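You operate a simulated robot arm through the tools that you are given. There is no shell and no other tool.

The job below is to be done with a simulated two-armed robot. You get a single attempt, and the scene is never put back.

TASK
Give the three vials on the turntable one, two and three doses of dye.
Fine: in the order they come to the drip tube; the table turns clockwise, as its arrow shows.

It is judged by the outcome, as a careful person would: the job done as asked, and still so three seconds after it is handed in. It fails if anything else is knocked over, pushed out of place, dropped, spilled or broken.

THE ROBOT
Two 6-joint arms with fingered hands on one trunk that stands fixed in place. Base frame: the origin is at the foot of the trunk, x ahead of it, y to its left, z up. Units: mm, rad, N and s.
The left shoulder is at [20, 157, 829], the right one opposite. With the tool pointing down near the work surface each hand reaches from about 320 to 820 mm from the base axis, measured 20 degrees to its own side. Payload 4.1 kg a hand.
The tool frame of a hand sits at the grasp point between the pads (the TCP): z along the fingers, y along the line on which they close. The tips reach 33 mm beyond it. The gripper opens to 112 mm; its body begins 39 mm behind the TCP. The gripper is a hand of 4 fingers: y runs from the thumb to the fingers, the wrist lies at [-16, -118, -200] in the tool frame, and closing takes about 1.5 s.
Orientation is told as [roll, pitch, yaw] about the base's x, y, z axes, in that order, counted from this pose: with the fingers straight down and the wrist toward the robot, the tool's x, y and z point along [0, 1, 0], [1, 0, 0] and [0, 0, -1] of the base frame.

THE INTERFACE
- The arms move only by the tool apply_moves. It takes "left_deltas", "right_deltas" or both (then of equal length, played together; a hand with none holds still); each is a list of rows, each a list of 7 numbers: the shift along the base's x, y, z in units of 20 mm (1.0 is 20 mm), then the turn, a rotation vector about the base's x, y, z in units of 4 degrees (1.0 is 4 degrees), then the gripper command, from -1 (fully open) to 1 (shut), values between in proportion. In form: [[tx, ty, tz, rx, ry, rz, fingers], ...]. A call has 1 to 20 rows; each row shifts and turns the commanded pose from where the row before left it. A call with a number of a shift or a turn outside -1 to 1 is refused whole. Rows are played at 5 a second. More than 50 mm and 0.15 rad between two rows, or a gripper value outside its range, and nothing of the call is played. Where a pose cannot be reached the arm comes as near as it can. A force on the tool above 40 N (or 10 N above the force at the start of the call, whichever is more), or a blocked arm, ends the call early, and 0.2 s more pass. The fingers move at their own pace (about 72 mm/s each) and stop on an object; they squeeze with about 31 N. The grip force told is the motor's: it shows also when the fingers shut on nothing. Time passes only in rows, and 0.2 s behind the last, so rows that do not move let the fingers close. The reply holds the time, the measured pose of the TCP, the force on the tool along the base axes, the opening and the grip force, in the units named above and with some noise, with the torque about the TCP (base axes, N m) and any sound that the robot's microphone picked up.
- Cameras (640 x 400 px; columns grow to the right, rows downward): "scene" is now at [58.8, 5.7, 1461.9]; the picture's right is [0.08, -1.00, 0.00], its down [-0.56, -0.05, -0.83] and it looks along [0.82, 0.07, -0.56] (base axes); focal length 299 px, centre (320, 200). "left" rides on the left gripper at [-66, -89, -130] in its tool frame; the picture's right is [-0.79, -0.29, 0.54], its down [0.55, -0.71, 0.44] and it looks along [0.26, 0.64, 0.72] (tool axes); focal length 247 px, centre (320, 200). "right" rides on the right gripper at [66, -89, -130] in its tool frame; the picture's right is [-0.79, 0.29, -0.54], its down [-0.55, -0.71, 0.44] and it looks along [-0.26, 0.64, 0.72] (tool axes); focal length 247 px, centre (320, 200). There is no depth. A picture from a camera that has moved, and an enlarged one, comes with that camera's place and axes in the base frame and with its lens.
- snapshot(camera): a new picture of that camera. The clock stands still meanwhile.
- grasp_type(shape, hand): the hand has 4 fingers and takes this shape, open, in about a second: jaw (thumb against the fingers, like two jaws); tri (thumb and two fingers); tip (a fingertip pinch); poke (one finger out to press); point (the index stretched); flat (the hand flat); cup (the hand cupped); fist (a fist). The gripper value then closes the fingers along that shape, each until it touches; the sizes above hold for jaw. It gives what a move gives, with no picture.
- aim_head(pan, tilt): turns the head with the scene camera to pan (to the left, within 1.501 rad either way) and tilt (down, from -0.506 to 1.204), counted from straight ahead of the robot. It gives what a move gives.
- enlarge(camera, box): a new picture of the part [left, top, right, bottom] of that camera's present view, enlarged. The clock stands still meanwhile.
- hand_in(): hands the job in; it is judged then, once.

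Places have to be worked out from the pictures, the camera data and where the tool is seen. Open the grippers and draw the arms clear of the work before you hand the job in, unless the task says otherwise.

The tools are called after ">>>" by a JSON object that holds its "name" and its "arguments". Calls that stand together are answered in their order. apply_moves: Moves the arms, as the interface text tells. Its arguments: {"type":"object","properties":{"left_deltas":{"type":"array"},"right_deltas":{"type":"array"}},"required":[]} The other tools are called the same way: grasp_type (shape, hand) gives the hand a shape; aim_head (pan, tilt) turns the head that bears the scene camera; snapshot (camera) takes a picture; enlarge (camera, box) takes an enlarged picture of a part of a camera's view; hand_in () hands the job in.

At the start:

```text
t: 0.0
left_position: [391.7, 248.7, 1245.1]
left_ee_rot: [0.0, 0.0, 0.21]
left_wrist_force: [-0.4, -0.5, -0.9]
left_ft_torque: [-0.01, 0.0, 0.02]
left_grip_width: 111.6
left_gripper_force: 0.0
left_shape: jaw
right_position: [446.3, -127.0, 1192.4]
right_ee_rot: [0.001, 0.0, 0.212]
right_wrist_force: [0.2, 0.1, -0.5]
right_ft_torque: [0.02, -0.02, 0.0]
right_grip_width: 111.4
right_gripper_force: 0.1
right_shape: jaw
head pan, tilt (commanded): [0.084, 0.6]
```

scene: 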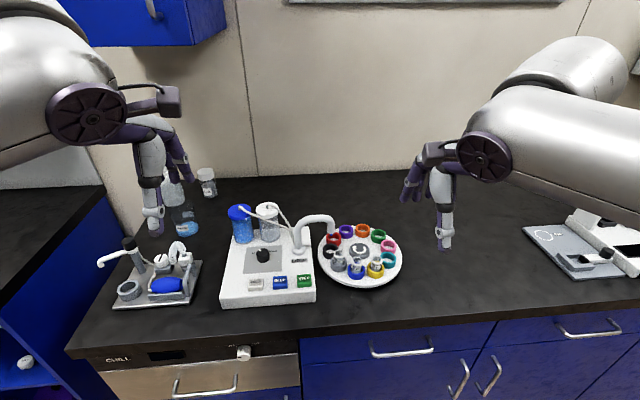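
right: 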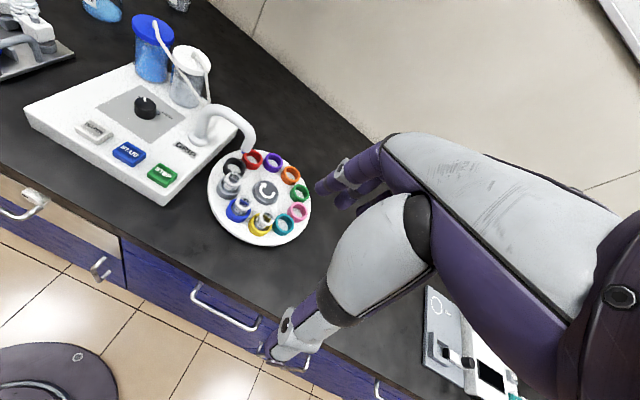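
left: 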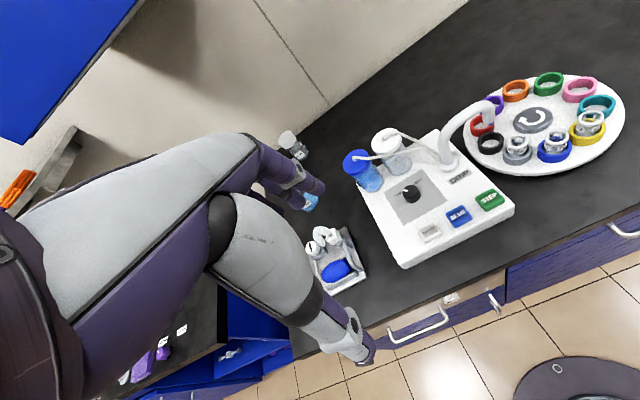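

I begin by looking closely at the dosing machine and the turntable to read the labels.

>>> {"name": "enlarge", "arguments": {"camera": "scene", "box": [210, 190, 330, 310]}}

>>> {"name": "enlarge", "arguments": {"camera": "scene", "box": [290, 205, 410, 295]}}

>>> {"name": "enlarge", "arguments": {"camera": "left", "box": [340, 60, 640, 270]}}

>>> {"name": "enlarge", "arguments": {"camera": "right", "box": [20, 10, 320, 250]}}

```text
3.33 times, centred on (270, 250) of scene
camera zoom: at [58.8, 5.7, 1461.9], right [0.08, -1.0, 0.0], down [-0.56, -0.05, -0.83], along [0.82, 0.07, -0.56], focal length 996 px, centre (487, 33)
```

zoom: 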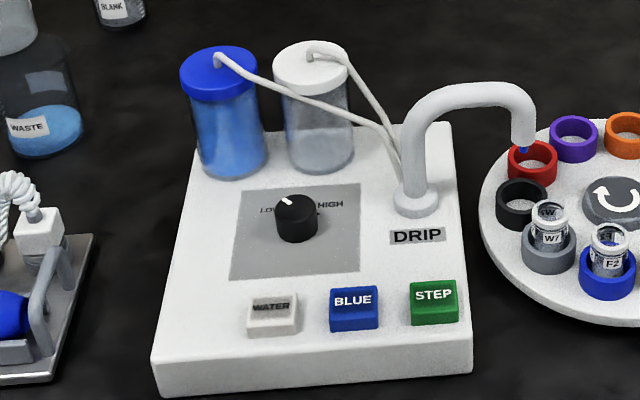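

```text
4.44 times, centred on (350, 250) of scene
camera zoom: at [58.8, 5.7, 1461.9], right [0.08, -1.0, 0.0], down [-0.56, -0.05, -0.83], along [0.82, 0.07, -0.56], focal length 1328 px, centre (187, -22)
```

zoom: 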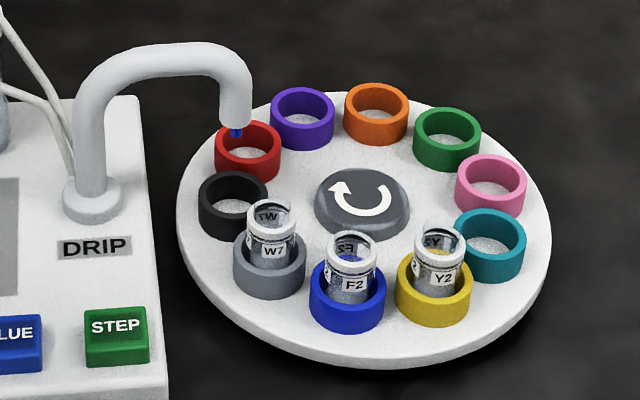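

```text
1.90 times, centred on (490, 165) of left
camera zoom: at [317.2, 167.0, 1375.2], right [-0.11, -0.83, -0.54], down [-0.81, 0.39, -0.44], along [0.57, 0.39, -0.72], focal length 470 px, centre (-4, 267)
```

zoom: 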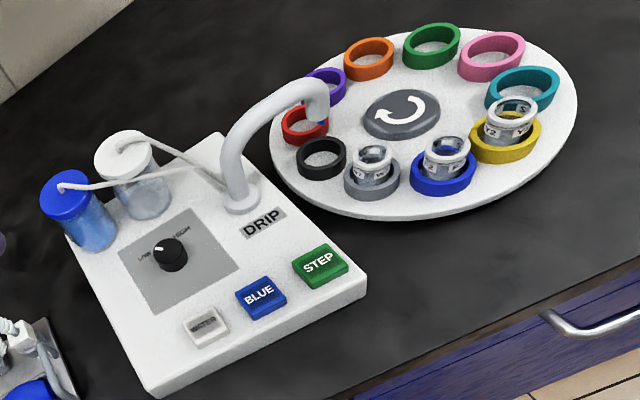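

```text
1.67 times, centred on (170, 130) of right
camera zoom: at [345.9, -81.8, 1323.3], right [0.45, -0.71, 0.54], down [-0.58, -0.69, -0.44], along [0.68, -0.12, -0.72], focal length 412 px, centre (570, 317)
```

zoom: 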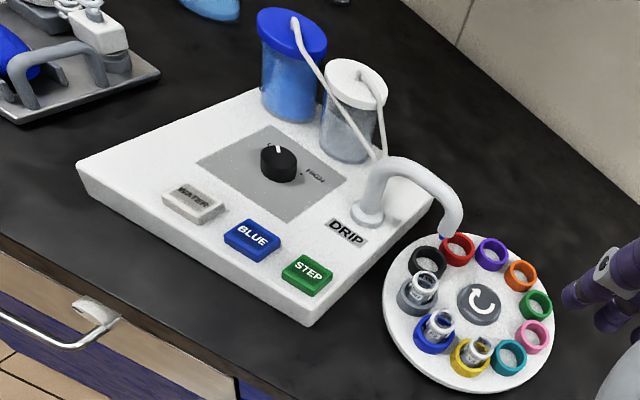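

The drip tube sits over the empty red cup; clockwise motion will bring gray (W7), then blue (F2), then yellow (Y2) to it. I'll check the knob label and tube, then shape the left hand for poking.

>>> {"name": "enlarge", "arguments": {"camera": "scene", "box": [245, 240, 285, 265]}}

>>> {"name": "enlarge", "arguments": {"camera": "scene", "box": [310, 205, 350, 250]}}

>>> {"name": "enlarge", "arguments": {"camera": "left", "box": [390, 170, 450, 208]}}

>>> {"name": "grasp_type", "arguments": {"shape": "poke", "hand": "left"}}

```text
16.00 times, centred on (265, 252) of scene
camera zoom: at [58.8, 5.7, 1461.9], right [0.08, -1.0, 0.0], down [-0.56, -0.05, -0.83], along [0.82, 0.07, -0.56], focal length 4782 px, centre (1200, -640)
```

zoom: 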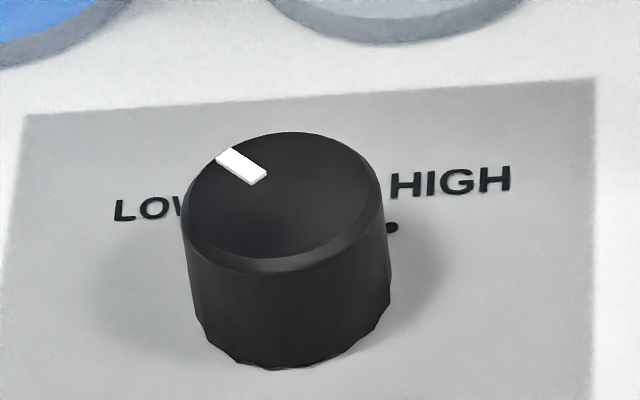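

```text
8.89 times, centred on (330, 228) of scene
camera zoom: at [58.8, 5.7, 1461.9], right [0.08, -1.0, 0.0], down [-0.56, -0.05, -0.83], along [0.82, 0.07, -0.56], focal length 2657 px, centre (231, -44)
```

zoom: 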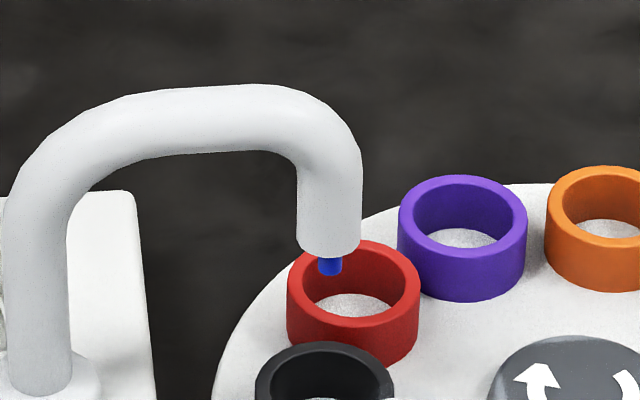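

```text
10.53 times, centred on (420, 189) of left
camera zoom: at [317.2, 167.0, 1375.2], right [-0.11, -0.83, -0.54], down [-0.81, 0.39, -0.44], along [0.57, 0.39, -0.72], focal length 2600 px, centre (-733, 316)
```

zoom: 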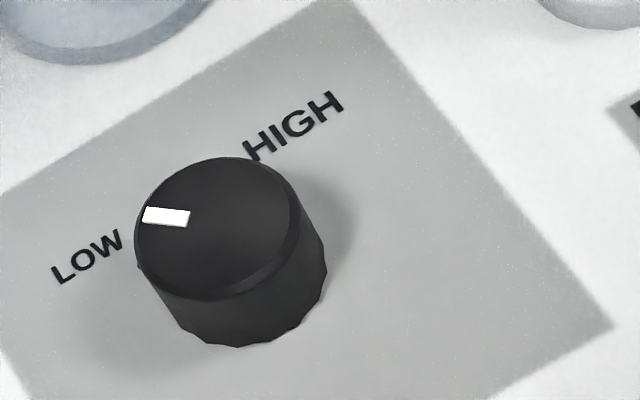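

```text
t: 0.9
left_position: [391.2, 249.5, 1244.1]
left_ee_rot: [0.001, 0.0, 0.211]
left_wrist_force: [0.1, 0.2, 0.3]
left_ft_torque: [0.01, 0.0, -0.02]
left_grip_width: 0.1
left_gripper_force: 0.0
left_shape: poke
right_position: [445.9, -128.0, 1192.2]
right_ee_rot: [-0.001, 0.001, 0.211]
right_wrist_force: [0.0, 0.2, 0.8]
right_ft_torque: [0.0, -0.01, 0.01]
right_grip_width: 111.4
right_gripper_force: 0.1
right_shape: jaw
head pan, tilt (commanded): [0.084, 0.6]
```

The knob carries only LOW/HIGH and the task doesn't mention it, so I leave it. Now I look at where the poking finger is on the left hand.

>>> {"name": "snapshot", "arguments": {"camera": "left"}}

>>> {"name": "snapshot", "arguments": {"camera": "scene"}}

>>> {"name": "snapshot", "arguments": {"camera": "right"}}

```text
taken
camera left: at [317.2, 167.0, 1375.2], right [-0.11, -0.83, -0.54], down [-0.81, 0.39, -0.44], along [0.57, 0.39, -0.72], focal length 247 px, centre (320, 200)
```

left: 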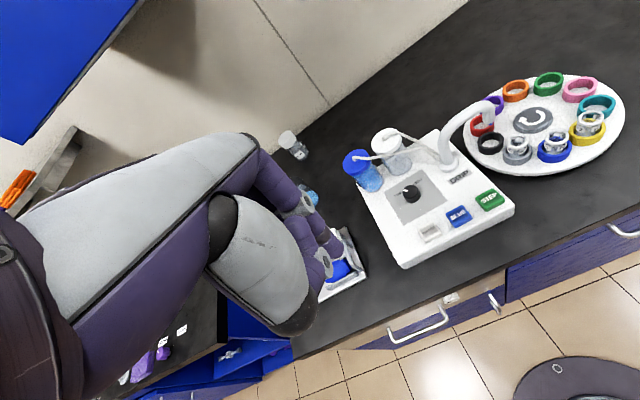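

```text
taken
camera scene: at [58.8, 5.7, 1461.9], right [0.08, -1.0, 0.0], down [-0.56, -0.05, -0.83], along [0.82, 0.07, -0.56], focal length 299 px, centre (320, 200)
```

scene: 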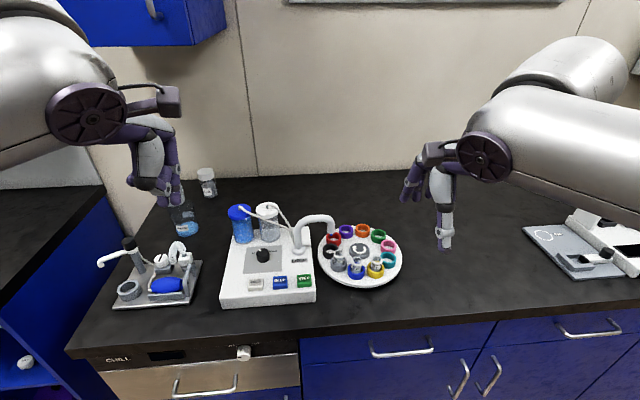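

```text
taken
camera right: at [345.9, -81.7, 1323.3], right [0.45, -0.71, 0.54], down [-0.58, -0.69, -0.44], along [0.68, -0.12, -0.72], focal length 247 px, centre (320, 200)
```

right: 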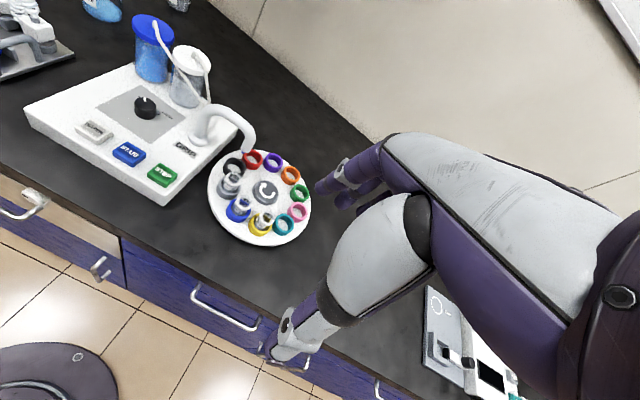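

>>> {"name": "enlarge", "arguments": {"camera": "scene", "box": [100, 80, 220, 230]}}

>>> {"name": "enlarge", "arguments": {"camera": "left", "box": [200, 140, 380, 320]}}

```text
2.67 times, centred on (160, 155) of scene
camera zoom: at [58.8, 5.7, 1461.9], right [0.08, -1.0, 0.0], down [-0.56, -0.05, -0.83], along [0.82, 0.07, -0.56], focal length 797 px, centre (747, 320)
```

zoom: 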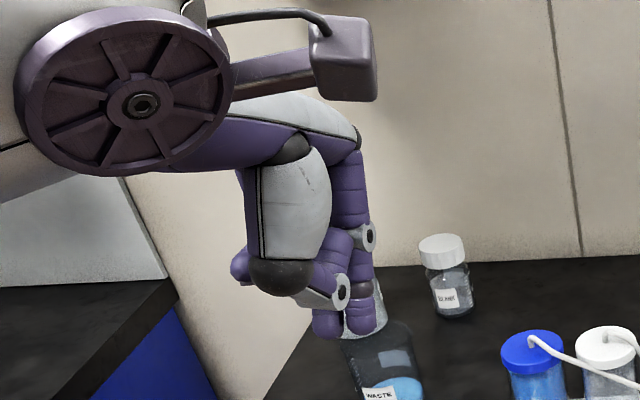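

```text
2.22 times, centred on (290, 230) of left
camera zoom: at [317.2, 167.0, 1375.2], right [-0.11, -0.83, -0.54], down [-0.81, 0.39, -0.44], along [0.57, 0.39, -0.72], focal length 549 px, centre (387, 133)
```

zoom: 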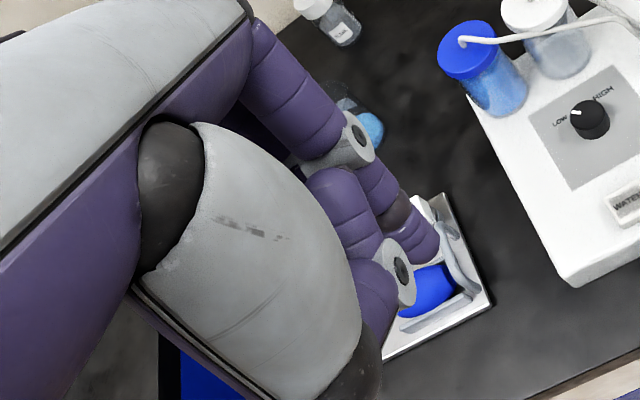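

The poke finger seems to point down near the TCP. STEP triangulates to about (537, 86, 899) and BLUE to about (533, 143, 899); I bring the left hand over the STEP area high up, squaring its yaw to 0.

>>> {"name": "apply_moves", "arguments": {"left_deltas": [[0.545, -0.75, -0.9, 0, 0, -0.3, -1], [0.545, -0.75, -0.9, 0, 0, -0.3, -1], [0.545, -0.75, -0.9, 0, 0, -0.3, -1], [0.545, -0.75, -0.9, 0, 0, -0.3, -1], [0.545, -0.75, -0.9, 0, 0, -0.3, -1], [0.545, -0.75, -0.9, 0, 0, -0.3, -1], [0.545, -0.75, -0.9, 0, 0, -0.3, -1], [0.545, -0.75, -0.9, 0, 0, -0.3, -1], [0.545, -0.75, -0.9, 0, 0, -0.3, -1], [0.545, -0.75, -0.9, 0, 0, -0.3, -1]]}}

>>> {"name": "snapshot", "arguments": {"camera": "scene"}}

>>> {"name": "snapshot", "arguments": {"camera": "right"}}

>>> {"name": "snapshot", "arguments": {"camera": "left"}}

```text
t: 3.1
left_position: [500.2, 101.3, 1063.9]
left_ee_rot: [0.001, -0.002, 0.001]
left_wrist_force: [0.2, 0.3, -0.4]
left_ft_torque: [-0.01, -0.05, -0.02]
left_grip_width: 0.0
left_gripper_force: 0.0
left_shape: poke
right_position: [445.1, -128.5, 1192.2]
right_ee_rot: [-0.001, -0.001, 0.21]
right_wrist_force: [-0.8, -0.2, -0.1]
right_ft_torque: [0.02, -0.02, -0.01]
right_grip_width: 111.8
right_gripper_force: 0.2
right_shape: jaw
head pan, tilt (commanded): [0.084, 0.6]
```

```text
taken
camera scene: at [58.5, 5.8, 1461.9], right [0.08, -1.0, 0.0], down [-0.56, -0.05, -0.83], along [0.82, 0.07, -0.56], focal length 299 px, centre (320, 200)
```

scene: 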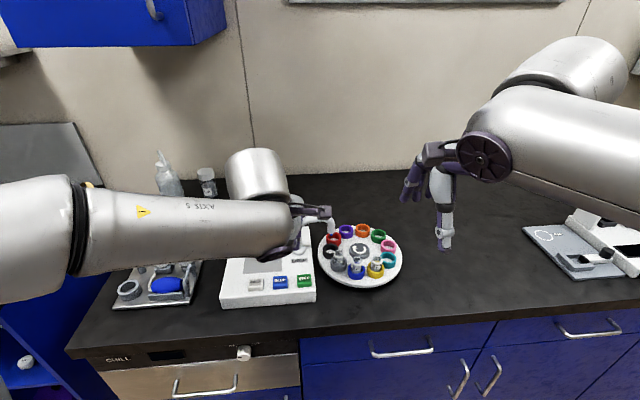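

```text
taken
camera right: at [345.6, -81.6, 1323.3], right [0.45, -0.71, 0.54], down [-0.58, -0.69, -0.44], along [0.68, -0.12, -0.72], focal length 247 px, centre (320, 200)
```

right: 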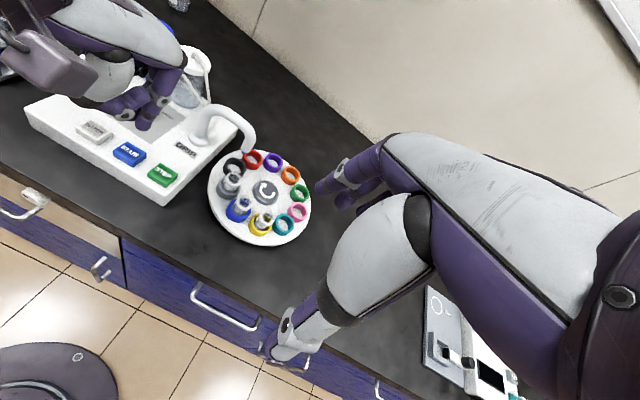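

```text
taken
camera left: at [411.2, 35.2, 1193.9], right [-0.28, -0.79, -0.54], down [-0.71, 0.55, -0.44], along [0.64, 0.26, -0.72], focal length 247 px, centre (320, 200)
```

left: 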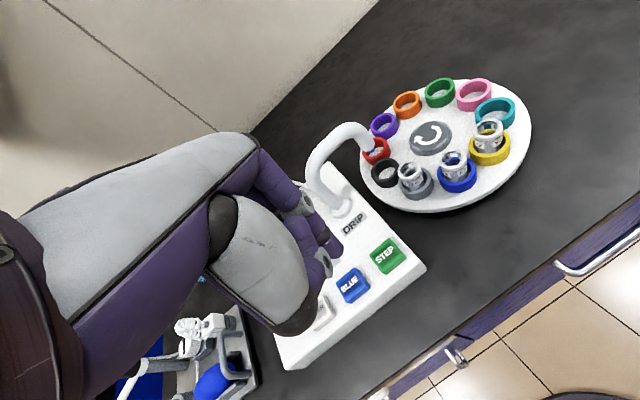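

>>> {"name": "enlarge", "arguments": {"camera": "right", "box": [60, 40, 260, 220]}}

>>> {"name": "enlarge", "arguments": {"camera": "left", "box": [220, 120, 440, 340]}}

>>> {"name": "enlarge", "arguments": {"camera": "scene", "box": [220, 180, 360, 310]}}

```text
2.22 times, centred on (160, 130) of right
camera zoom: at [345.6, -81.6, 1323.3], right [0.45, -0.71, 0.54], down [-0.58, -0.69, -0.44], along [0.68, -0.12, -0.72], focal length 549 px, centre (676, 356)
```

zoom: 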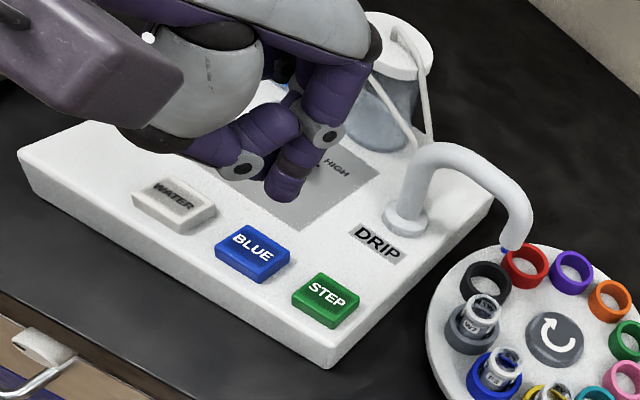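

```text
1.82 times, centred on (330, 230) of left
camera zoom: at [411.2, 35.2, 1193.9], right [-0.28, -0.79, -0.54], down [-0.71, 0.55, -0.44], along [0.64, 0.26, -0.72], focal length 449 px, centre (302, 146)
```

zoom: 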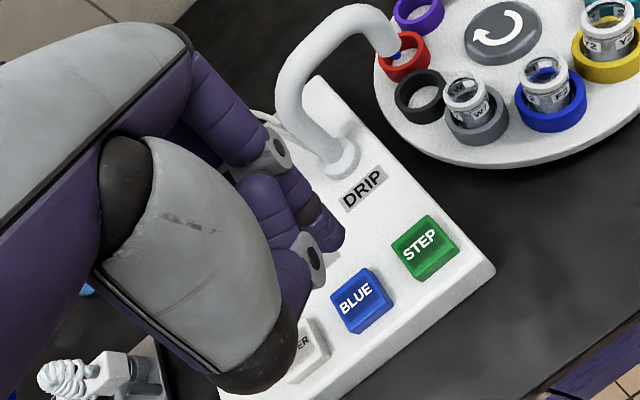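

```text
3.08 times, centred on (290, 245) of scene
camera zoom: at [58.5, 5.8, 1461.9], right [0.08, -1.0, 0.0], down [-0.56, -0.05, -0.83], along [0.82, 0.07, -0.56], focal length 920 px, centre (412, 62)
```

zoom: 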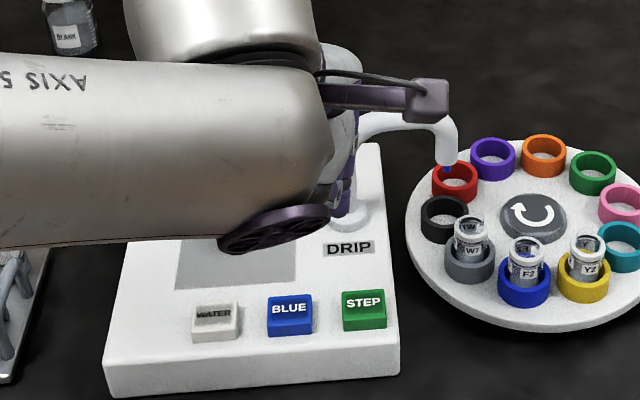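

Rough triangulation puts the poke fingertip near (525, 118, 986), i.e. about +25 x, +16 y and well below the TCP. I shift over STEP and go down part-way to refine this.

>>> {"name": "apply_moves", "arguments": {"left_deltas": [[0.2, -0.52, -0.9, 0, 0, 0, -1], [0.2, -0.52, -0.9, 0, 0, 0, -1], [0.2, -0.52, -0.9, 0, 0, 0, -1], [0, 0, 0, 0, 0, 0, -1]]}}

>>> {"name": "enlarge", "arguments": {"camera": "right", "box": [60, 40, 260, 220]}}

>>> {"name": "enlarge", "arguments": {"camera": "left", "box": [220, 120, 440, 340]}}

>>> {"name": "enlarge", "arguments": {"camera": "scene", "box": [220, 180, 360, 310]}}

```text
t: 4.1
left_position: [512.6, 67.9, 1008.9]
left_ee_rot: [-0.002, 0.002, 0.003]
left_wrist_force: [0.0, -0.5, 0.4]
left_ft_torque: [0.0, -0.04, 0.04]
left_grip_width: 0.1
left_gripper_force: 0.1
left_shape: poke
right_position: [446.8, -127.3, 1192.1]
right_ee_rot: [0.0, -0.001, 0.211]
right_wrist_force: [0.1, -0.1, -0.4]
right_ft_torque: [-0.02, -0.02, 0.01]
right_grip_width: 111.5
right_gripper_force: 0.0
right_shape: jaw
head pan, tilt (commanded): [0.084, 0.6]
```

```text
2.22 times, centred on (160, 130) of right
camera zoom: at [345.8, -81.7, 1323.3], right [0.45, -0.71, 0.54], down [-0.58, -0.69, -0.44], along [0.68, -0.12, -0.72], focal length 549 px, centre (676, 356)
```

zoom: 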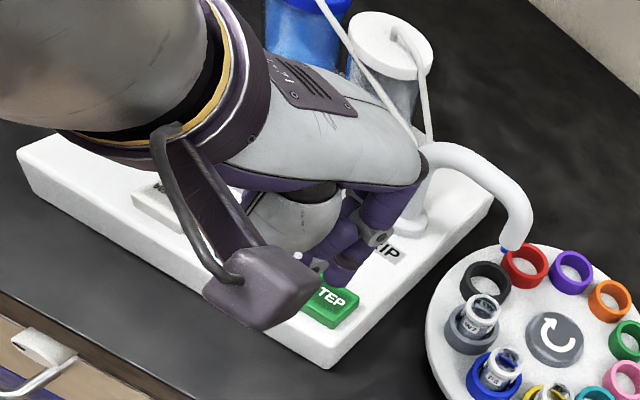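

```text
1.82 times, centred on (330, 230) of left
camera zoom: at [422.3, 2.7, 1140.4], right [-0.28, -0.79, -0.54], down [-0.71, 0.55, -0.44], along [0.64, 0.26, -0.72], focal length 449 px, centre (302, 146)
```

zoom: 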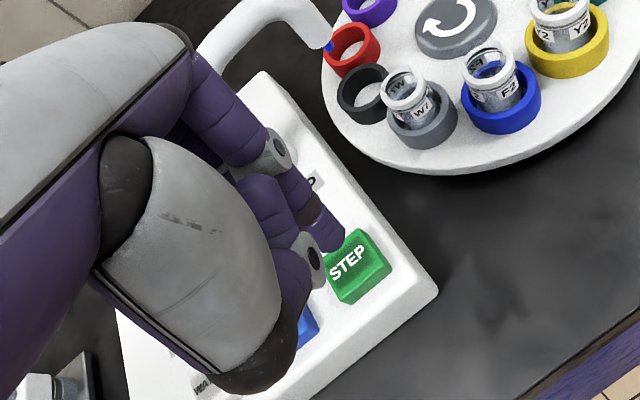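

```text
3.08 times, centred on (290, 245) of scene
camera zoom: at [58.7, 5.7, 1461.9], right [0.08, -1.0, 0.0], down [-0.56, -0.05, -0.83], along [0.82, 0.07, -0.56], focal length 920 px, centre (412, 62)
```

zoom: 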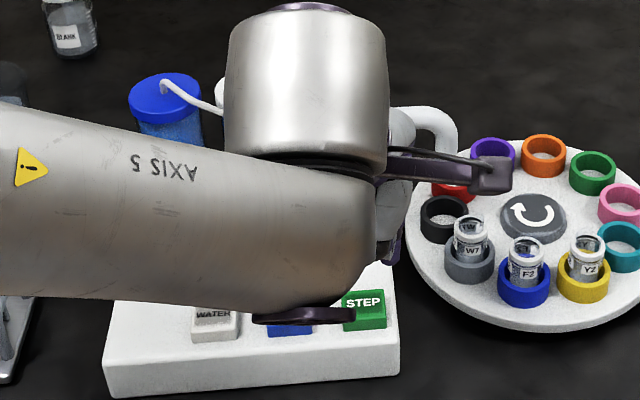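

The fingertip is now close to STEP in both hand views; I enlarge more for an accurate fix.

>>> {"name": "enlarge", "arguments": {"camera": "right", "box": [130, 100, 210, 210]}}

>>> {"name": "enlarge", "arguments": {"camera": "left", "box": [340, 190, 450, 290]}}

>>> {"name": "enlarge", "arguments": {"camera": "scene", "box": [270, 220, 350, 300]}}

```text
3.64 times, centred on (170, 155) of right
camera zoom: at [345.8, -81.7, 1323.3], right [0.45, -0.71, 0.54], down [-0.58, -0.69, -0.44], along [0.68, -0.12, -0.72], focal length 898 px, centre (866, 364)
```

zoom: 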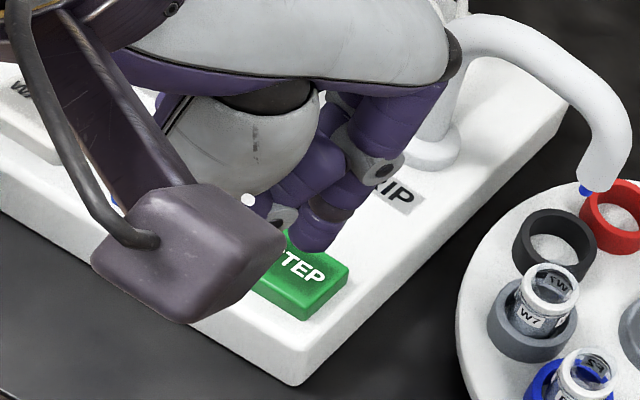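

```text
4.00 times, centred on (395, 240) of left
camera zoom: at [422.3, 2.7, 1140.4], right [-0.28, -0.79, -0.54], down [-0.71, 0.55, -0.44], along [0.64, 0.26, -0.72], focal length 988 px, centre (20, 40)
```

zoom: 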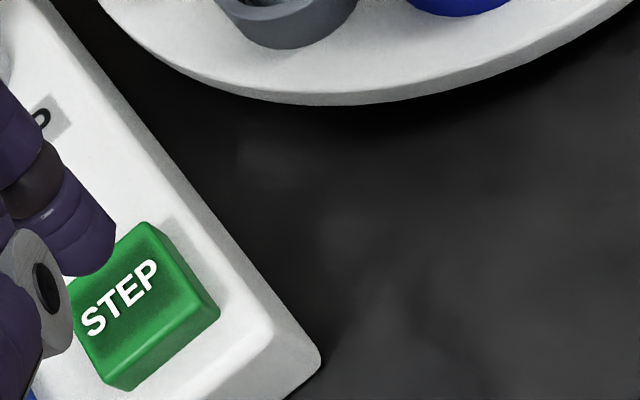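

```text
5.00 times, centred on (310, 260) of scene
camera zoom: at [58.7, 5.7, 1461.9], right [0.08, -1.0, 0.0], down [-0.56, -0.05, -0.83], along [0.82, 0.07, -0.56], focal length 1494 px, centre (370, -100)
```

zoom: 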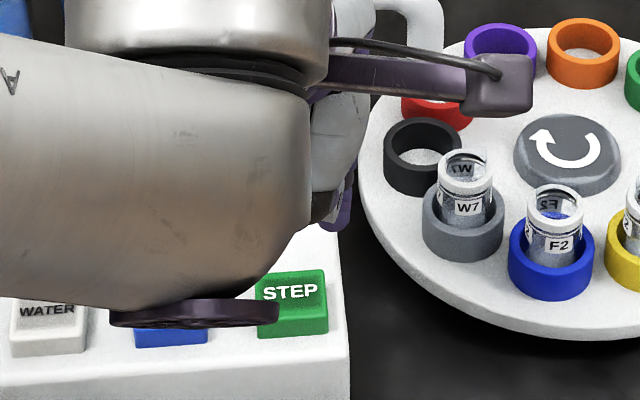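

Checking all views, the tip fits best at about 33 mm straight below the TCP, and STEP's top at about (536, 86, 899). I move the TCP to about (537, 88, 946), leaving the tip roughly 13 mm above the button.

>>> {"name": "apply_moves", "arguments": {"left_deltas": [[0.305, 0.25, -0.79, 0, 0, 0, -1], [0.305, 0.25, -0.79, 0, 0, 0, -1], [0.305, 0.25, -0.79, 0, 0, 0, -1], [0.305, 0.25, -0.79, 0, 0, 0, -1], [0, 0, 0, 0, 0, 0, -1]]}}

>>> {"name": "enlarge", "arguments": {"camera": "right", "box": [100, 70, 260, 210]}}

>>> {"name": "enlarge", "arguments": {"camera": "left", "box": [230, 120, 430, 320]}}

>>> {"name": "snapshot", "arguments": {"camera": "scene"}}

```text
t: 5.3
left_position: [538.1, 88.0, 947.2]
left_ee_rot: [-0.001, 0.0, 0.002]
left_wrist_force: [-0.1, -0.3, -0.2]
left_ft_torque: [0.02, 0.0, -0.03]
left_grip_width: 0.0
left_gripper_force: 0.1
left_shape: poke
right_position: [444.9, -127.9, 1193.7]
right_ee_rot: [-0.002, 0.002, 0.212]
right_wrist_force: [-0.8, 0.4, -0.3]
right_ft_torque: [-0.03, -0.04, 0.01]
right_grip_width: 111.5
right_gripper_force: 0.0
right_shape: jaw
head pan, tilt (commanded): [0.084, 0.6]
```

```text
2.86 times, centred on (180, 140) of right
camera zoom: at [345.8, -81.7, 1323.3], right [0.45, -0.71, 0.54], down [-0.58, -0.69, -0.44], along [0.68, -0.12, -0.72], focal length 706 px, centre (720, 371)
```

zoom: 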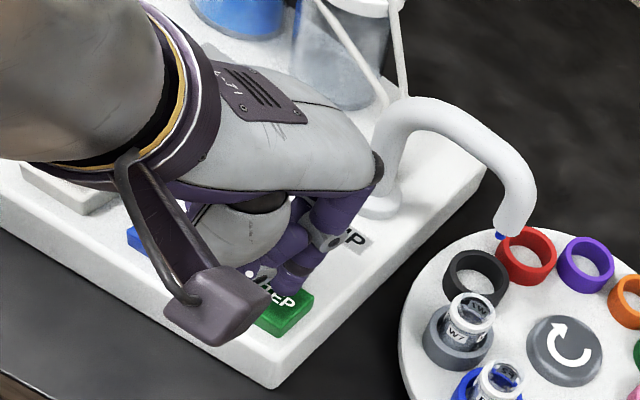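

```text
2.00 times, centred on (330, 220) of left
camera zoom: at [447.4, 22.3, 1077.5], right [-0.28, -0.79, -0.54], down [-0.71, 0.55, -0.44], along [0.64, 0.26, -0.72], focal length 494 px, centre (300, 160)
```

zoom: 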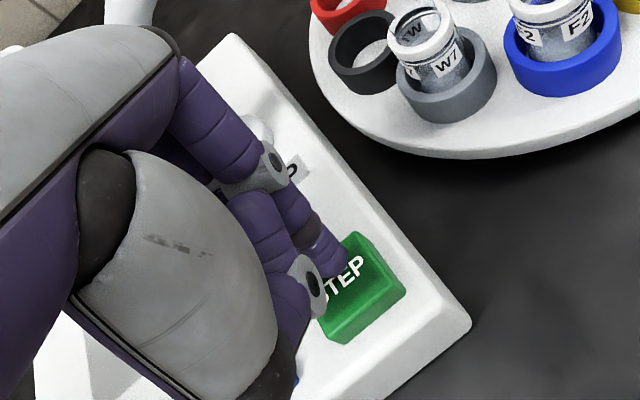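

```text
taken
camera scene: at [58.7, 5.6, 1461.9], right [0.08, -1.0, 0.0], down [-0.56, -0.05, -0.83], along [0.82, 0.07, -0.56], focal length 299 px, centre (320, 200)
```

scene: 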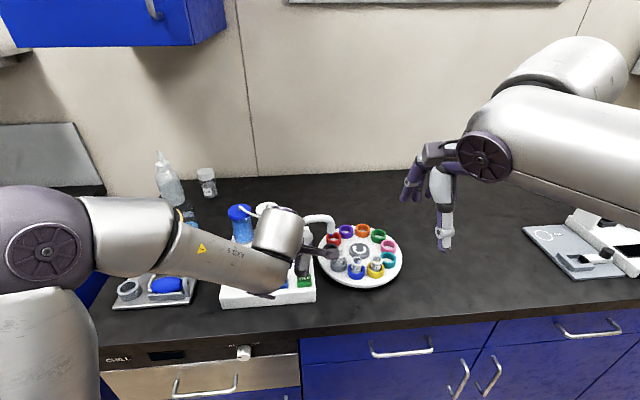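

The tip ray lands on STEP's centre (about 534, 83). I lower 12 mm, then a few small steps to feel for contact.

>>> {"name": "apply_moves", "arguments": {"left_deltas": [[0, 0, -0.3, 0, 0, 0, -1], [0, 0, -0.2, 0, 0, 0, -1], [0, 0, -0.1, 0, 0, 0, -1], [0, 0, 0, 0, 0, 0, -1]]}}

>>> {"name": "enlarge", "arguments": {"camera": "left", "box": [290, 170, 430, 310]}}

```text
t: 6.3
left_position: [536.8, 88.9, 936.7]
left_ee_rot: [0.0, -0.002, 0.002]
left_wrist_force: [3.0, -1.8, 11.3]
left_ft_torque: [0.07, -0.06, -0.05]
left_grip_width: 0.0
left_gripper_force: 0.0
left_shape: poke
right_position: [445.7, -128.1, 1192.5]
right_ee_rot: [-0.001, 0.0, 0.211]
right_wrist_force: [0.0, -0.2, 0.6]
right_ft_torque: [0.0, 0.01, -0.02]
right_grip_width: 111.8
right_gripper_force: 0.0
right_shape: jaw
head pan, tilt (commanded): [0.084, 0.6]
heard: click
```

```text
2.86 times, centred on (360, 240) of left
camera zoom: at [447.5, 22.3, 1066.7], right [-0.28, -0.79, -0.54], down [-0.71, 0.55, -0.44], along [0.64, 0.26, -0.72], focal length 706 px, centre (206, 86)
```

zoom: 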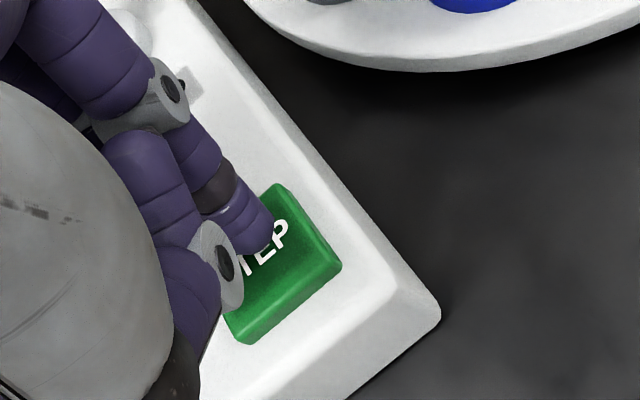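

A click was heard with about 11 N, so STEP was pressed once. I lift 16 mm and look at the turntable.

>>> {"name": "apply_moves", "arguments": {"left_deltas": [[0, 0, 0.6, 0, 0, 0, -1], [0, 0, 0, 0, 0, 0, -1], [0, 0, 0, 0, 0, 0, -1], [0, 0, 0, 0, 0, 0, -1]]}}

>>> {"name": "enlarge", "arguments": {"camera": "scene", "box": [290, 205, 410, 295]}}

>>> {"name": "enlarge", "arguments": {"camera": "right", "box": [160, 100, 330, 250]}}

```text
t: 7.3
left_position: [536.2, 89.0, 947.5]
left_ee_rot: [0.0, 0.0, 0.002]
left_wrist_force: [-0.4, 0.1, -0.6]
left_ft_torque: [0.01, 0.0, -0.01]
left_grip_width: 0.2
left_gripper_force: 0.2
left_shape: poke
right_position: [444.9, -128.1, 1192.7]
right_ee_rot: [0.0, 0.0, 0.212]
right_wrist_force: [0.4, 0.0, 0.6]
right_ft_torque: [-0.03, 0.01, 0.03]
right_grip_width: 111.7
right_gripper_force: 0.0
right_shape: jaw
head pan, tilt (commanded): [0.084, 0.6]
```

```text
4.44 times, centred on (350, 250) of scene
camera zoom: at [58.8, 5.7, 1461.9], right [0.08, -1.0, 0.0], down [-0.56, -0.05, -0.83], along [0.82, 0.07, -0.56], focal length 1328 px, centre (187, -22)
```

zoom: 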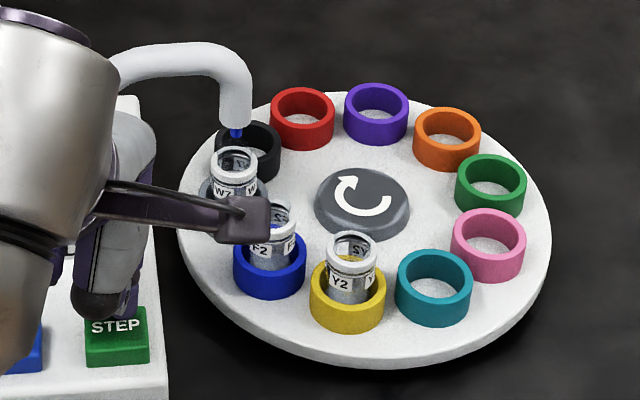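

```text
2.67 times, centred on (245, 175) of right
camera zoom: at [345.9, -81.7, 1323.2], right [0.45, -0.71, 0.54], down [-0.58, -0.69, -0.44], along [0.68, -0.12, -0.72], focal length 659 px, centre (520, 267)
```

zoom: 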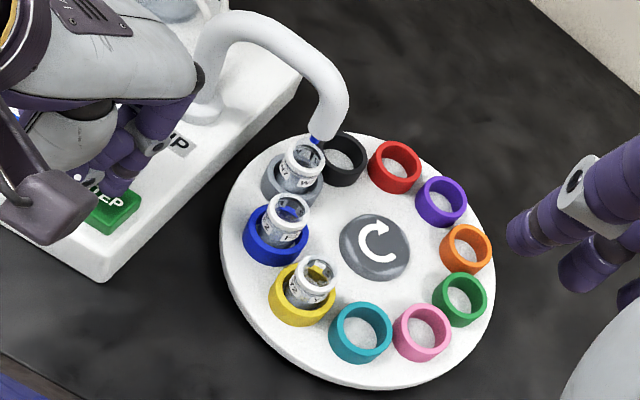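

One press turned the table exactly one place clockwise: black is now under the tube, W7 next. I press STEP once more the same way and lift.

>>> {"name": "apply_moves", "arguments": {"left_deltas": [[0, 0, -0.3, 0, 0, 0, -1], [0, 0, -0.2, 0, 0, 0, -1], [0, 0, -0.1, 0, 0, 0, -1], [0, 0, 0, 0, 0, 0, -1], [0, 0, 0.6, 0, 0, 0, -1], [0, 0, 0, 0, 0, 0, -1], [0, 0, 0, 0, 0, 0, -1], [0, 0, 0, 0, 0, 0, -1]]}}

>>> {"name": "enlarge", "arguments": {"camera": "scene", "box": [290, 205, 410, 295]}}

>>> {"name": "enlarge", "arguments": {"camera": "right", "box": [160, 100, 330, 250]}}

```text
t: 9.1
left_position: [536.3, 88.3, 947.0]
left_ee_rot: [0.0, -0.001, 0.003]
left_wrist_force: [-0.4, -0.9, 0.2]
left_ft_torque: [-0.03, 0.01, 0.01]
left_grip_width: 0.3
left_gripper_force: 0.1
left_shape: poke
right_position: [445.3, -127.6, 1192.6]
right_ee_rot: [-0.001, 0.0, 0.211]
right_wrist_force: [-0.6, -0.2, -0.1]
right_ft_torque: [-0.03, -0.01, 0.03]
right_grip_width: 111.5
right_gripper_force: 0.0
right_shape: jaw
head pan, tilt (commanded): [0.084, 0.6]
heard: click
```

```text
4.44 times, centred on (350, 250) of scene
camera zoom: at [58.8, 5.7, 1461.9], right [0.08, -1.0, 0.0], down [-0.56, -0.05, -0.83], along [0.82, 0.07, -0.56], focal length 1328 px, centre (187, -22)
```

zoom: 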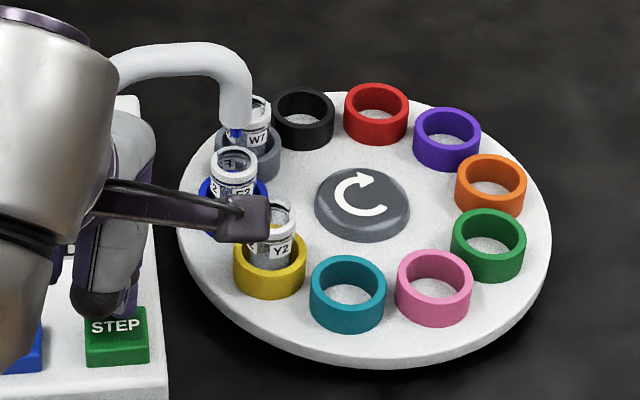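

```text
2.67 times, centred on (245, 175) of right
camera zoom: at [345.9, -81.7, 1323.2], right [0.45, -0.71, 0.54], down [-0.58, -0.69, -0.44], along [0.68, -0.12, -0.72], focal length 659 px, centre (520, 267)
```

zoom: 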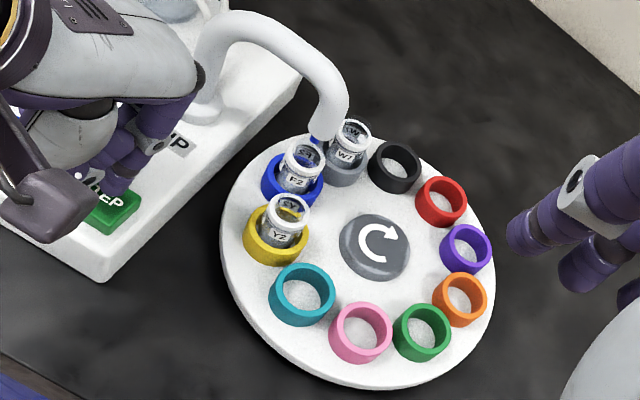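

W7 looks to be at the tube, but the view is slanted, so before dosing I check from several cameras whether the nozzle is really over W7 or over the cup before it.

>>> {"name": "snapshot", "arguments": {"camera": "left"}}

>>> {"name": "enlarge", "arguments": {"camera": "scene", "box": [320, 205, 370, 255]}}

>>> {"name": "enlarge", "arguments": {"camera": "right", "box": [210, 110, 290, 180]}}

```text
taken
camera left: at [446.8, 22.6, 1077.6], right [-0.28, -0.79, -0.54], down [-0.71, 0.55, -0.44], along [0.64, 0.26, -0.72], focal length 247 px, centre (320, 200)
```

left: 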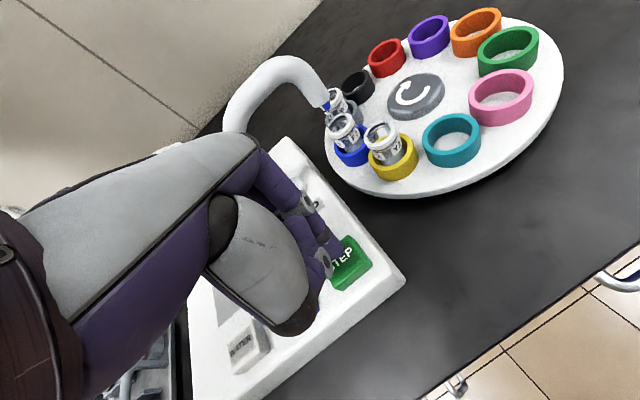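

```text
8.00 times, centred on (345, 230) of scene
camera zoom: at [58.8, 5.7, 1461.9], right [0.08, -1.0, 0.0], down [-0.56, -0.05, -0.83], along [0.82, 0.07, -0.56], focal length 2391 px, centre (120, -40)
```

zoom: 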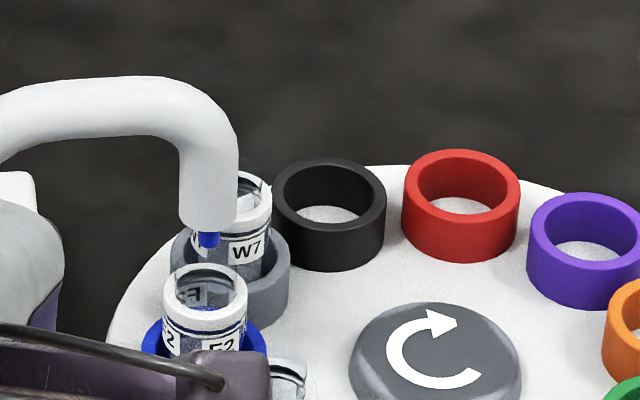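

```text
5.71 times, centred on (250, 145) of right
camera zoom: at [345.9, -81.7, 1323.2], right [0.45, -0.71, 0.54], down [-0.58, -0.69, -0.44], along [0.68, -0.12, -0.72], focal length 1411 px, centre (720, 514)
```

zoom: 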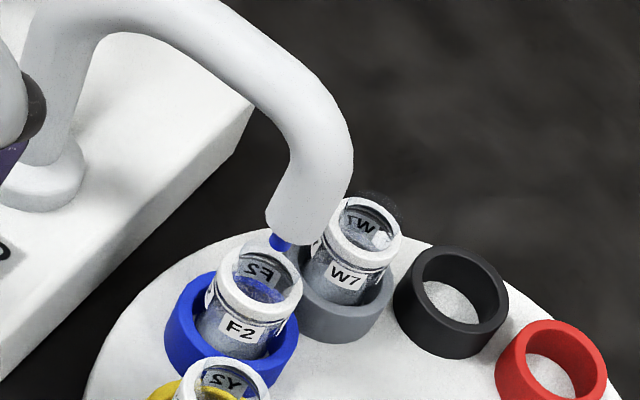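

Triangulating gives the nozzle at about (653, 27, 943), F2's rim at (650, 27, 925) and W7's rim at (696, 21, 926): the slant fooled me and it is F2 that is under the tube now, W7 has just passed. No dye has been given yet, so I go round nine more steps to bring W7 back first; here are two presses.

>>> {"name": "apply_moves", "arguments": {"left_deltas": [[0, 0, -0.3, 0, 0, 0, -1], [0, 0, -0.2, 0, 0, 0, -1], [0, 0, -0.1, 0, 0, 0, -1], [0, 0, 0, 0, 0, 0, -1], [0, 0, 0.6, 0, 0, 0, -1], [0, 0, 0, 0, 0, 0, -1], [0, 0, 0, 0, 0, 0, -1], [0, 0, 0, 0, 0, 0, -1], [0, 0, 0, 0, 0, 0, -1], [0, 0, 0, 0, 0, 0, -1], [0, 0, -0.3, 0, 0, 0, -1], [0, 0, -0.2, 0, 0, 0, -1], [0, 0, -0.1, 0, 0, 0, -1], [0, 0, 0, 0, 0, 0, -1], [0, 0, 0.6, 0, 0, 0, -1], [0, 0, 0, 0, 0, 0, -1], [0, 0, 0, 0, 0, 0, -1], [0, 0, 0, 0, 0, 0, -1], [0, 0, 0, 0, 0, 0, -1], [0, 0, 0, 0, 0, 0, -1]]}}

>>> {"name": "enlarge", "arguments": {"camera": "scene", "box": [290, 205, 410, 295]}}

>>> {"name": "enlarge", "arguments": {"camera": "right", "box": [160, 100, 330, 250]}}

```text
t: 13.3
left_position: [536.3, 90.3, 948.1]
left_ee_rot: [-0.001, 0.0, 0.002]
left_wrist_force: [0.4, -0.3, -0.3]
left_ft_torque: [0.0, -0.02, -0.03]
left_grip_width: 0.0
left_gripper_force: 0.1
left_shape: poke
right_position: [446.1, -128.8, 1192.7]
right_ee_rot: [-0.001, 0.001, 0.212]
right_wrist_force: [-0.7, -0.3, 0.6]
right_ft_torque: [-0.02, 0.02, -0.03]
right_grip_width: 111.7
right_gripper_force: 0.0
right_shape: jaw
head pan, tilt (commanded): [0.084, 0.6]
heard: click, click
```

```text
4.44 times, centred on (350, 250) of scene
camera zoom: at [58.8, 5.7, 1461.9], right [0.08, -1.0, 0.0], down [-0.56, -0.05, -0.83], along [0.82, 0.07, -0.56], focal length 1328 px, centre (187, -22)
```

zoom: 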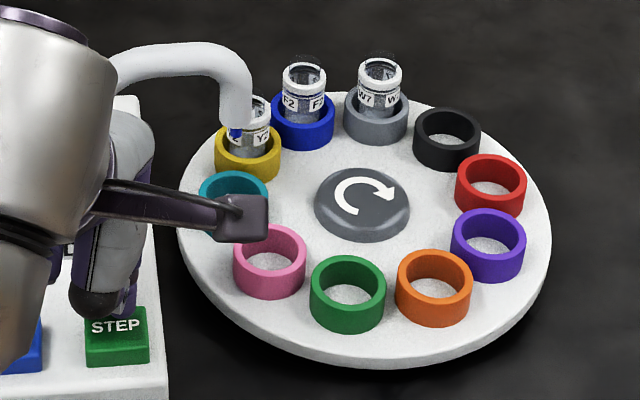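

```text
2.67 times, centred on (245, 175) of right
camera zoom: at [345.9, -81.7, 1323.3], right [0.45, -0.71, 0.54], down [-0.58, -0.69, -0.44], along [0.68, -0.12, -0.72], focal length 659 px, centre (520, 267)
```

zoom: 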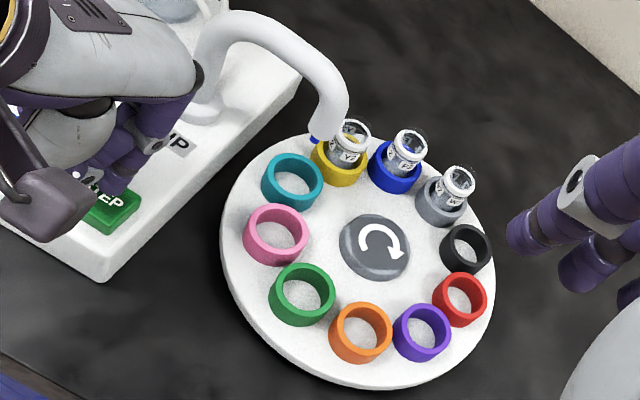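

Two clean steps; teal is now under the nozzle, seven more steps to W7. I press twice more.

>>> {"name": "apply_moves", "arguments": {"left_deltas": [[0, 0, -0.3, 0, 0, 0, -1], [0, 0, -0.2, 0, 0, 0, -1], [0, 0, -0.1, 0, 0, 0, -1], [0, 0, 0, 0, 0, 0, -1], [0, 0, 0.6, 0, 0, 0, -1], [0, 0, 0, 0, 0, 0, -1], [0, 0, 0, 0, 0, 0, -1], [0, 0, 0, 0, 0, 0, -1], [0, 0, 0, 0, 0, 0, -1], [0, 0, 0, 0, 0, 0, -1], [0, 0, -0.3, 0, 0, 0, -1], [0, 0, -0.2, 0, 0, 0, -1], [0, 0, -0.1, 0, 0, 0, -1], [0, 0, 0, 0, 0, 0, -1], [0, 0, 0.6, 0, 0, 0, -1], [0, 0, 0, 0, 0, 0, -1], [0, 0, 0, 0, 0, 0, -1], [0, 0, 0, 0, 0, 0, -1], [0, 0, 0, 0, 0, 0, -1], [0, 0, 0, 0, 0, 0, -1]]}}

>>> {"name": "enlarge", "arguments": {"camera": "scene", "box": [290, 205, 410, 295]}}

```text
t: 17.5
left_position: [536.7, 88.8, 949.4]
left_ee_rot: [-0.001, 0.0, 0.001]
left_wrist_force: [0.5, -0.5, 0.2]
left_ft_torque: [0.0, 0.01, 0.0]
left_grip_width: 0.0
left_gripper_force: 0.1
left_shape: poke
right_position: [446.3, -127.0, 1192.1]
right_ee_rot: [0.0, -0.001, 0.211]
right_wrist_force: [-0.7, -0.2, -0.2]
right_ft_torque: [0.0, -0.01, 0.0]
right_grip_width: 111.7
right_gripper_force: 0.1
right_shape: jaw
head pan, tilt (commanded): [0.084, 0.6]
heard: click, click
```

```text
4.44 times, centred on (350, 250) of scene
camera zoom: at [58.8, 5.7, 1461.9], right [0.08, -1.0, 0.0], down [-0.56, -0.05, -0.83], along [0.82, 0.07, -0.56], focal length 1328 px, centre (187, -22)
```

zoom: 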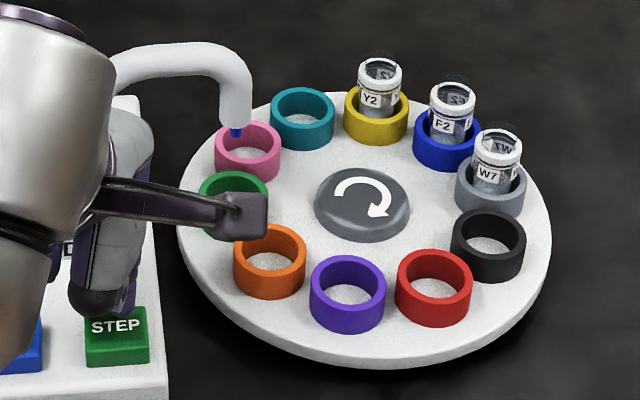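

Again two clean steps; green is under the nozzle now, with orange, purple, red, black and then gray to come. Two more presses.

>>> {"name": "apply_moves", "arguments": {"left_deltas": [[0, 0, -0.3, 0, 0, 0, -1], [0, 0, -0.2, 0, 0, 0, -1], [0, 0, -0.1, 0, 0, 0, -1], [0, 0, 0, 0, 0, 0, -1], [0, 0, 0.6, 0, 0, 0, -1], [0, 0, 0, 0, 0, 0, -1], [0, 0, 0, 0, 0, 0, -1], [0, 0, 0, 0, 0, 0, -1], [0, 0, 0, 0, 0, 0, -1], [0, 0, 0, 0, 0, 0, -1], [0, 0, -0.3, 0, 0, 0, -1], [0, 0, -0.2, 0, 0, 0, -1], [0, 0, -0.1, 0, 0, 0, -1], [0, 0, 0, 0, 0, 0, -1], [0, 0, 0.6, 0, 0, 0, -1], [0, 0, 0, 0, 0, 0, -1], [0, 0, 0, 0, 0, 0, -1], [0, 0, 0, 0, 0, 0, -1], [0, 0, 0, 0, 0, 0, -1], [0, 0, 0, 0, 0, 0, -1]]}}

>>> {"name": "enlarge", "arguments": {"camera": "scene", "box": [290, 205, 410, 295]}}

```text
t: 21.7
left_position: [537.0, 88.9, 947.0]
left_ee_rot: [-0.002, 0.001, 0.002]
left_wrist_force: [0.3, 0.7, 0.8]
left_ft_torque: [0.03, 0.01, -0.02]
left_grip_width: 0.0
left_gripper_force: 0.0
left_shape: poke
right_position: [447.3, -127.8, 1192.4]
right_ee_rot: [0.0, 0.0, 0.211]
right_wrist_force: [-0.7, 0.0, 0.1]
right_ft_torque: [0.03, -0.01, -0.01]
right_grip_width: 111.5
right_gripper_force: 0.1
right_shape: jaw
head pan, tilt (commanded): [0.084, 0.6]
heard: click, click
```

```text
4.44 times, centred on (350, 250) of scene
camera zoom: at [58.8, 5.7, 1461.9], right [0.08, -1.0, 0.0], down [-0.56, -0.05, -0.83], along [0.82, 0.07, -0.56], focal length 1328 px, centre (187, -22)
```

zoom: 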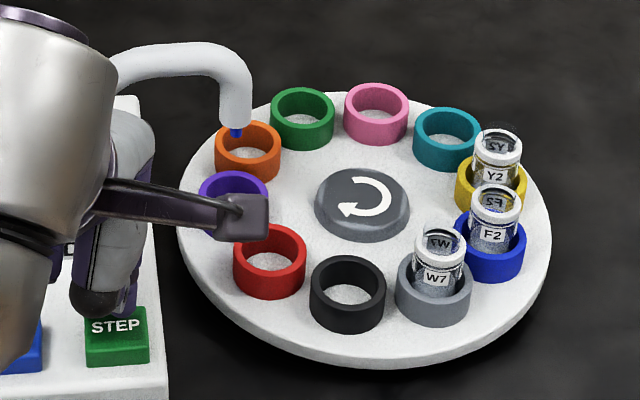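

Purple is under the nozzle now; red, black, then gray W7 — three more presses. I do two and look.

>>> {"name": "apply_moves", "arguments": {"left_deltas": [[0, 0, -0.3, 0, 0, 0, -1], [0, 0, -0.2, 0, 0, 0, -1], [0, 0, -0.1, 0, 0, 0, -1], [0, 0, 0, 0, 0, 0, -1], [0, 0, 0.6, 0, 0, 0, -1], [0, 0, 0, 0, 0, 0, -1], [0, 0, 0, 0, 0, 0, -1], [0, 0, 0, 0, 0, 0, -1], [0, 0, 0, 0, 0, 0, -1], [0, 0, 0, 0, 0, 0, -1], [0, 0, -0.3, 0, 0, 0, -1], [0, 0, -0.2, 0, 0, 0, -1], [0, 0, -0.1, 0, 0, 0, -1], [0, 0, 0, 0, 0, 0, -1], [0, 0, 0.6, 0, 0, 0, -1], [0, 0, 0, 0, 0, 0, -1], [0, 0, 0, 0, 0, 0, -1], [0, 0, 0, 0, 0, 0, -1], [0, 0, 0, 0, 0, 0, -1], [0, 0, 0, 0, 0, 0, -1]]}}

>>> {"name": "enlarge", "arguments": {"camera": "scene", "box": [290, 205, 410, 295]}}

```text
t: 25.9
left_position: [536.0, 88.4, 945.5]
left_ee_rot: [0.0, 0.0, 0.001]
left_wrist_force: [-0.6, 0.2, 0.0]
left_ft_torque: [0.0, -0.01, 0.02]
left_grip_width: 0.0
left_gripper_force: 0.1
left_shape: poke
right_position: [446.4, -127.7, 1191.8]
right_ee_rot: [0.001, 0.002, 0.212]
right_wrist_force: [0.1, 0.4, -0.4]
right_ft_torque: [0.02, 0.02, 0.03]
right_grip_width: 111.6
right_gripper_force: 0.1
right_shape: jaw
head pan, tilt (commanded): [0.084, 0.6]
heard: click, click
```

```text
4.44 times, centred on (350, 250) of scene
camera zoom: at [58.8, 5.7, 1461.9], right [0.08, -1.0, 0.0], down [-0.56, -0.05, -0.83], along [0.82, 0.07, -0.56], focal length 1328 px, centre (187, -22)
```

zoom: 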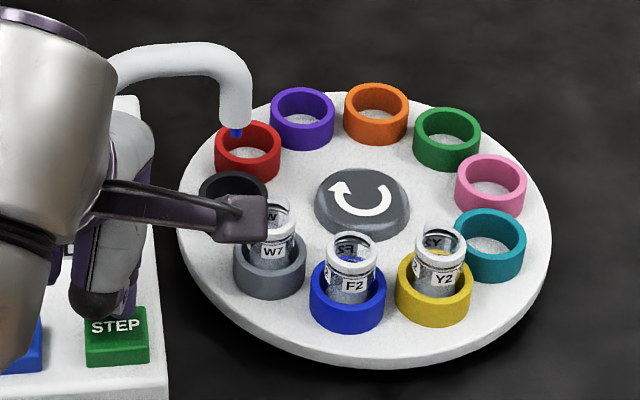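

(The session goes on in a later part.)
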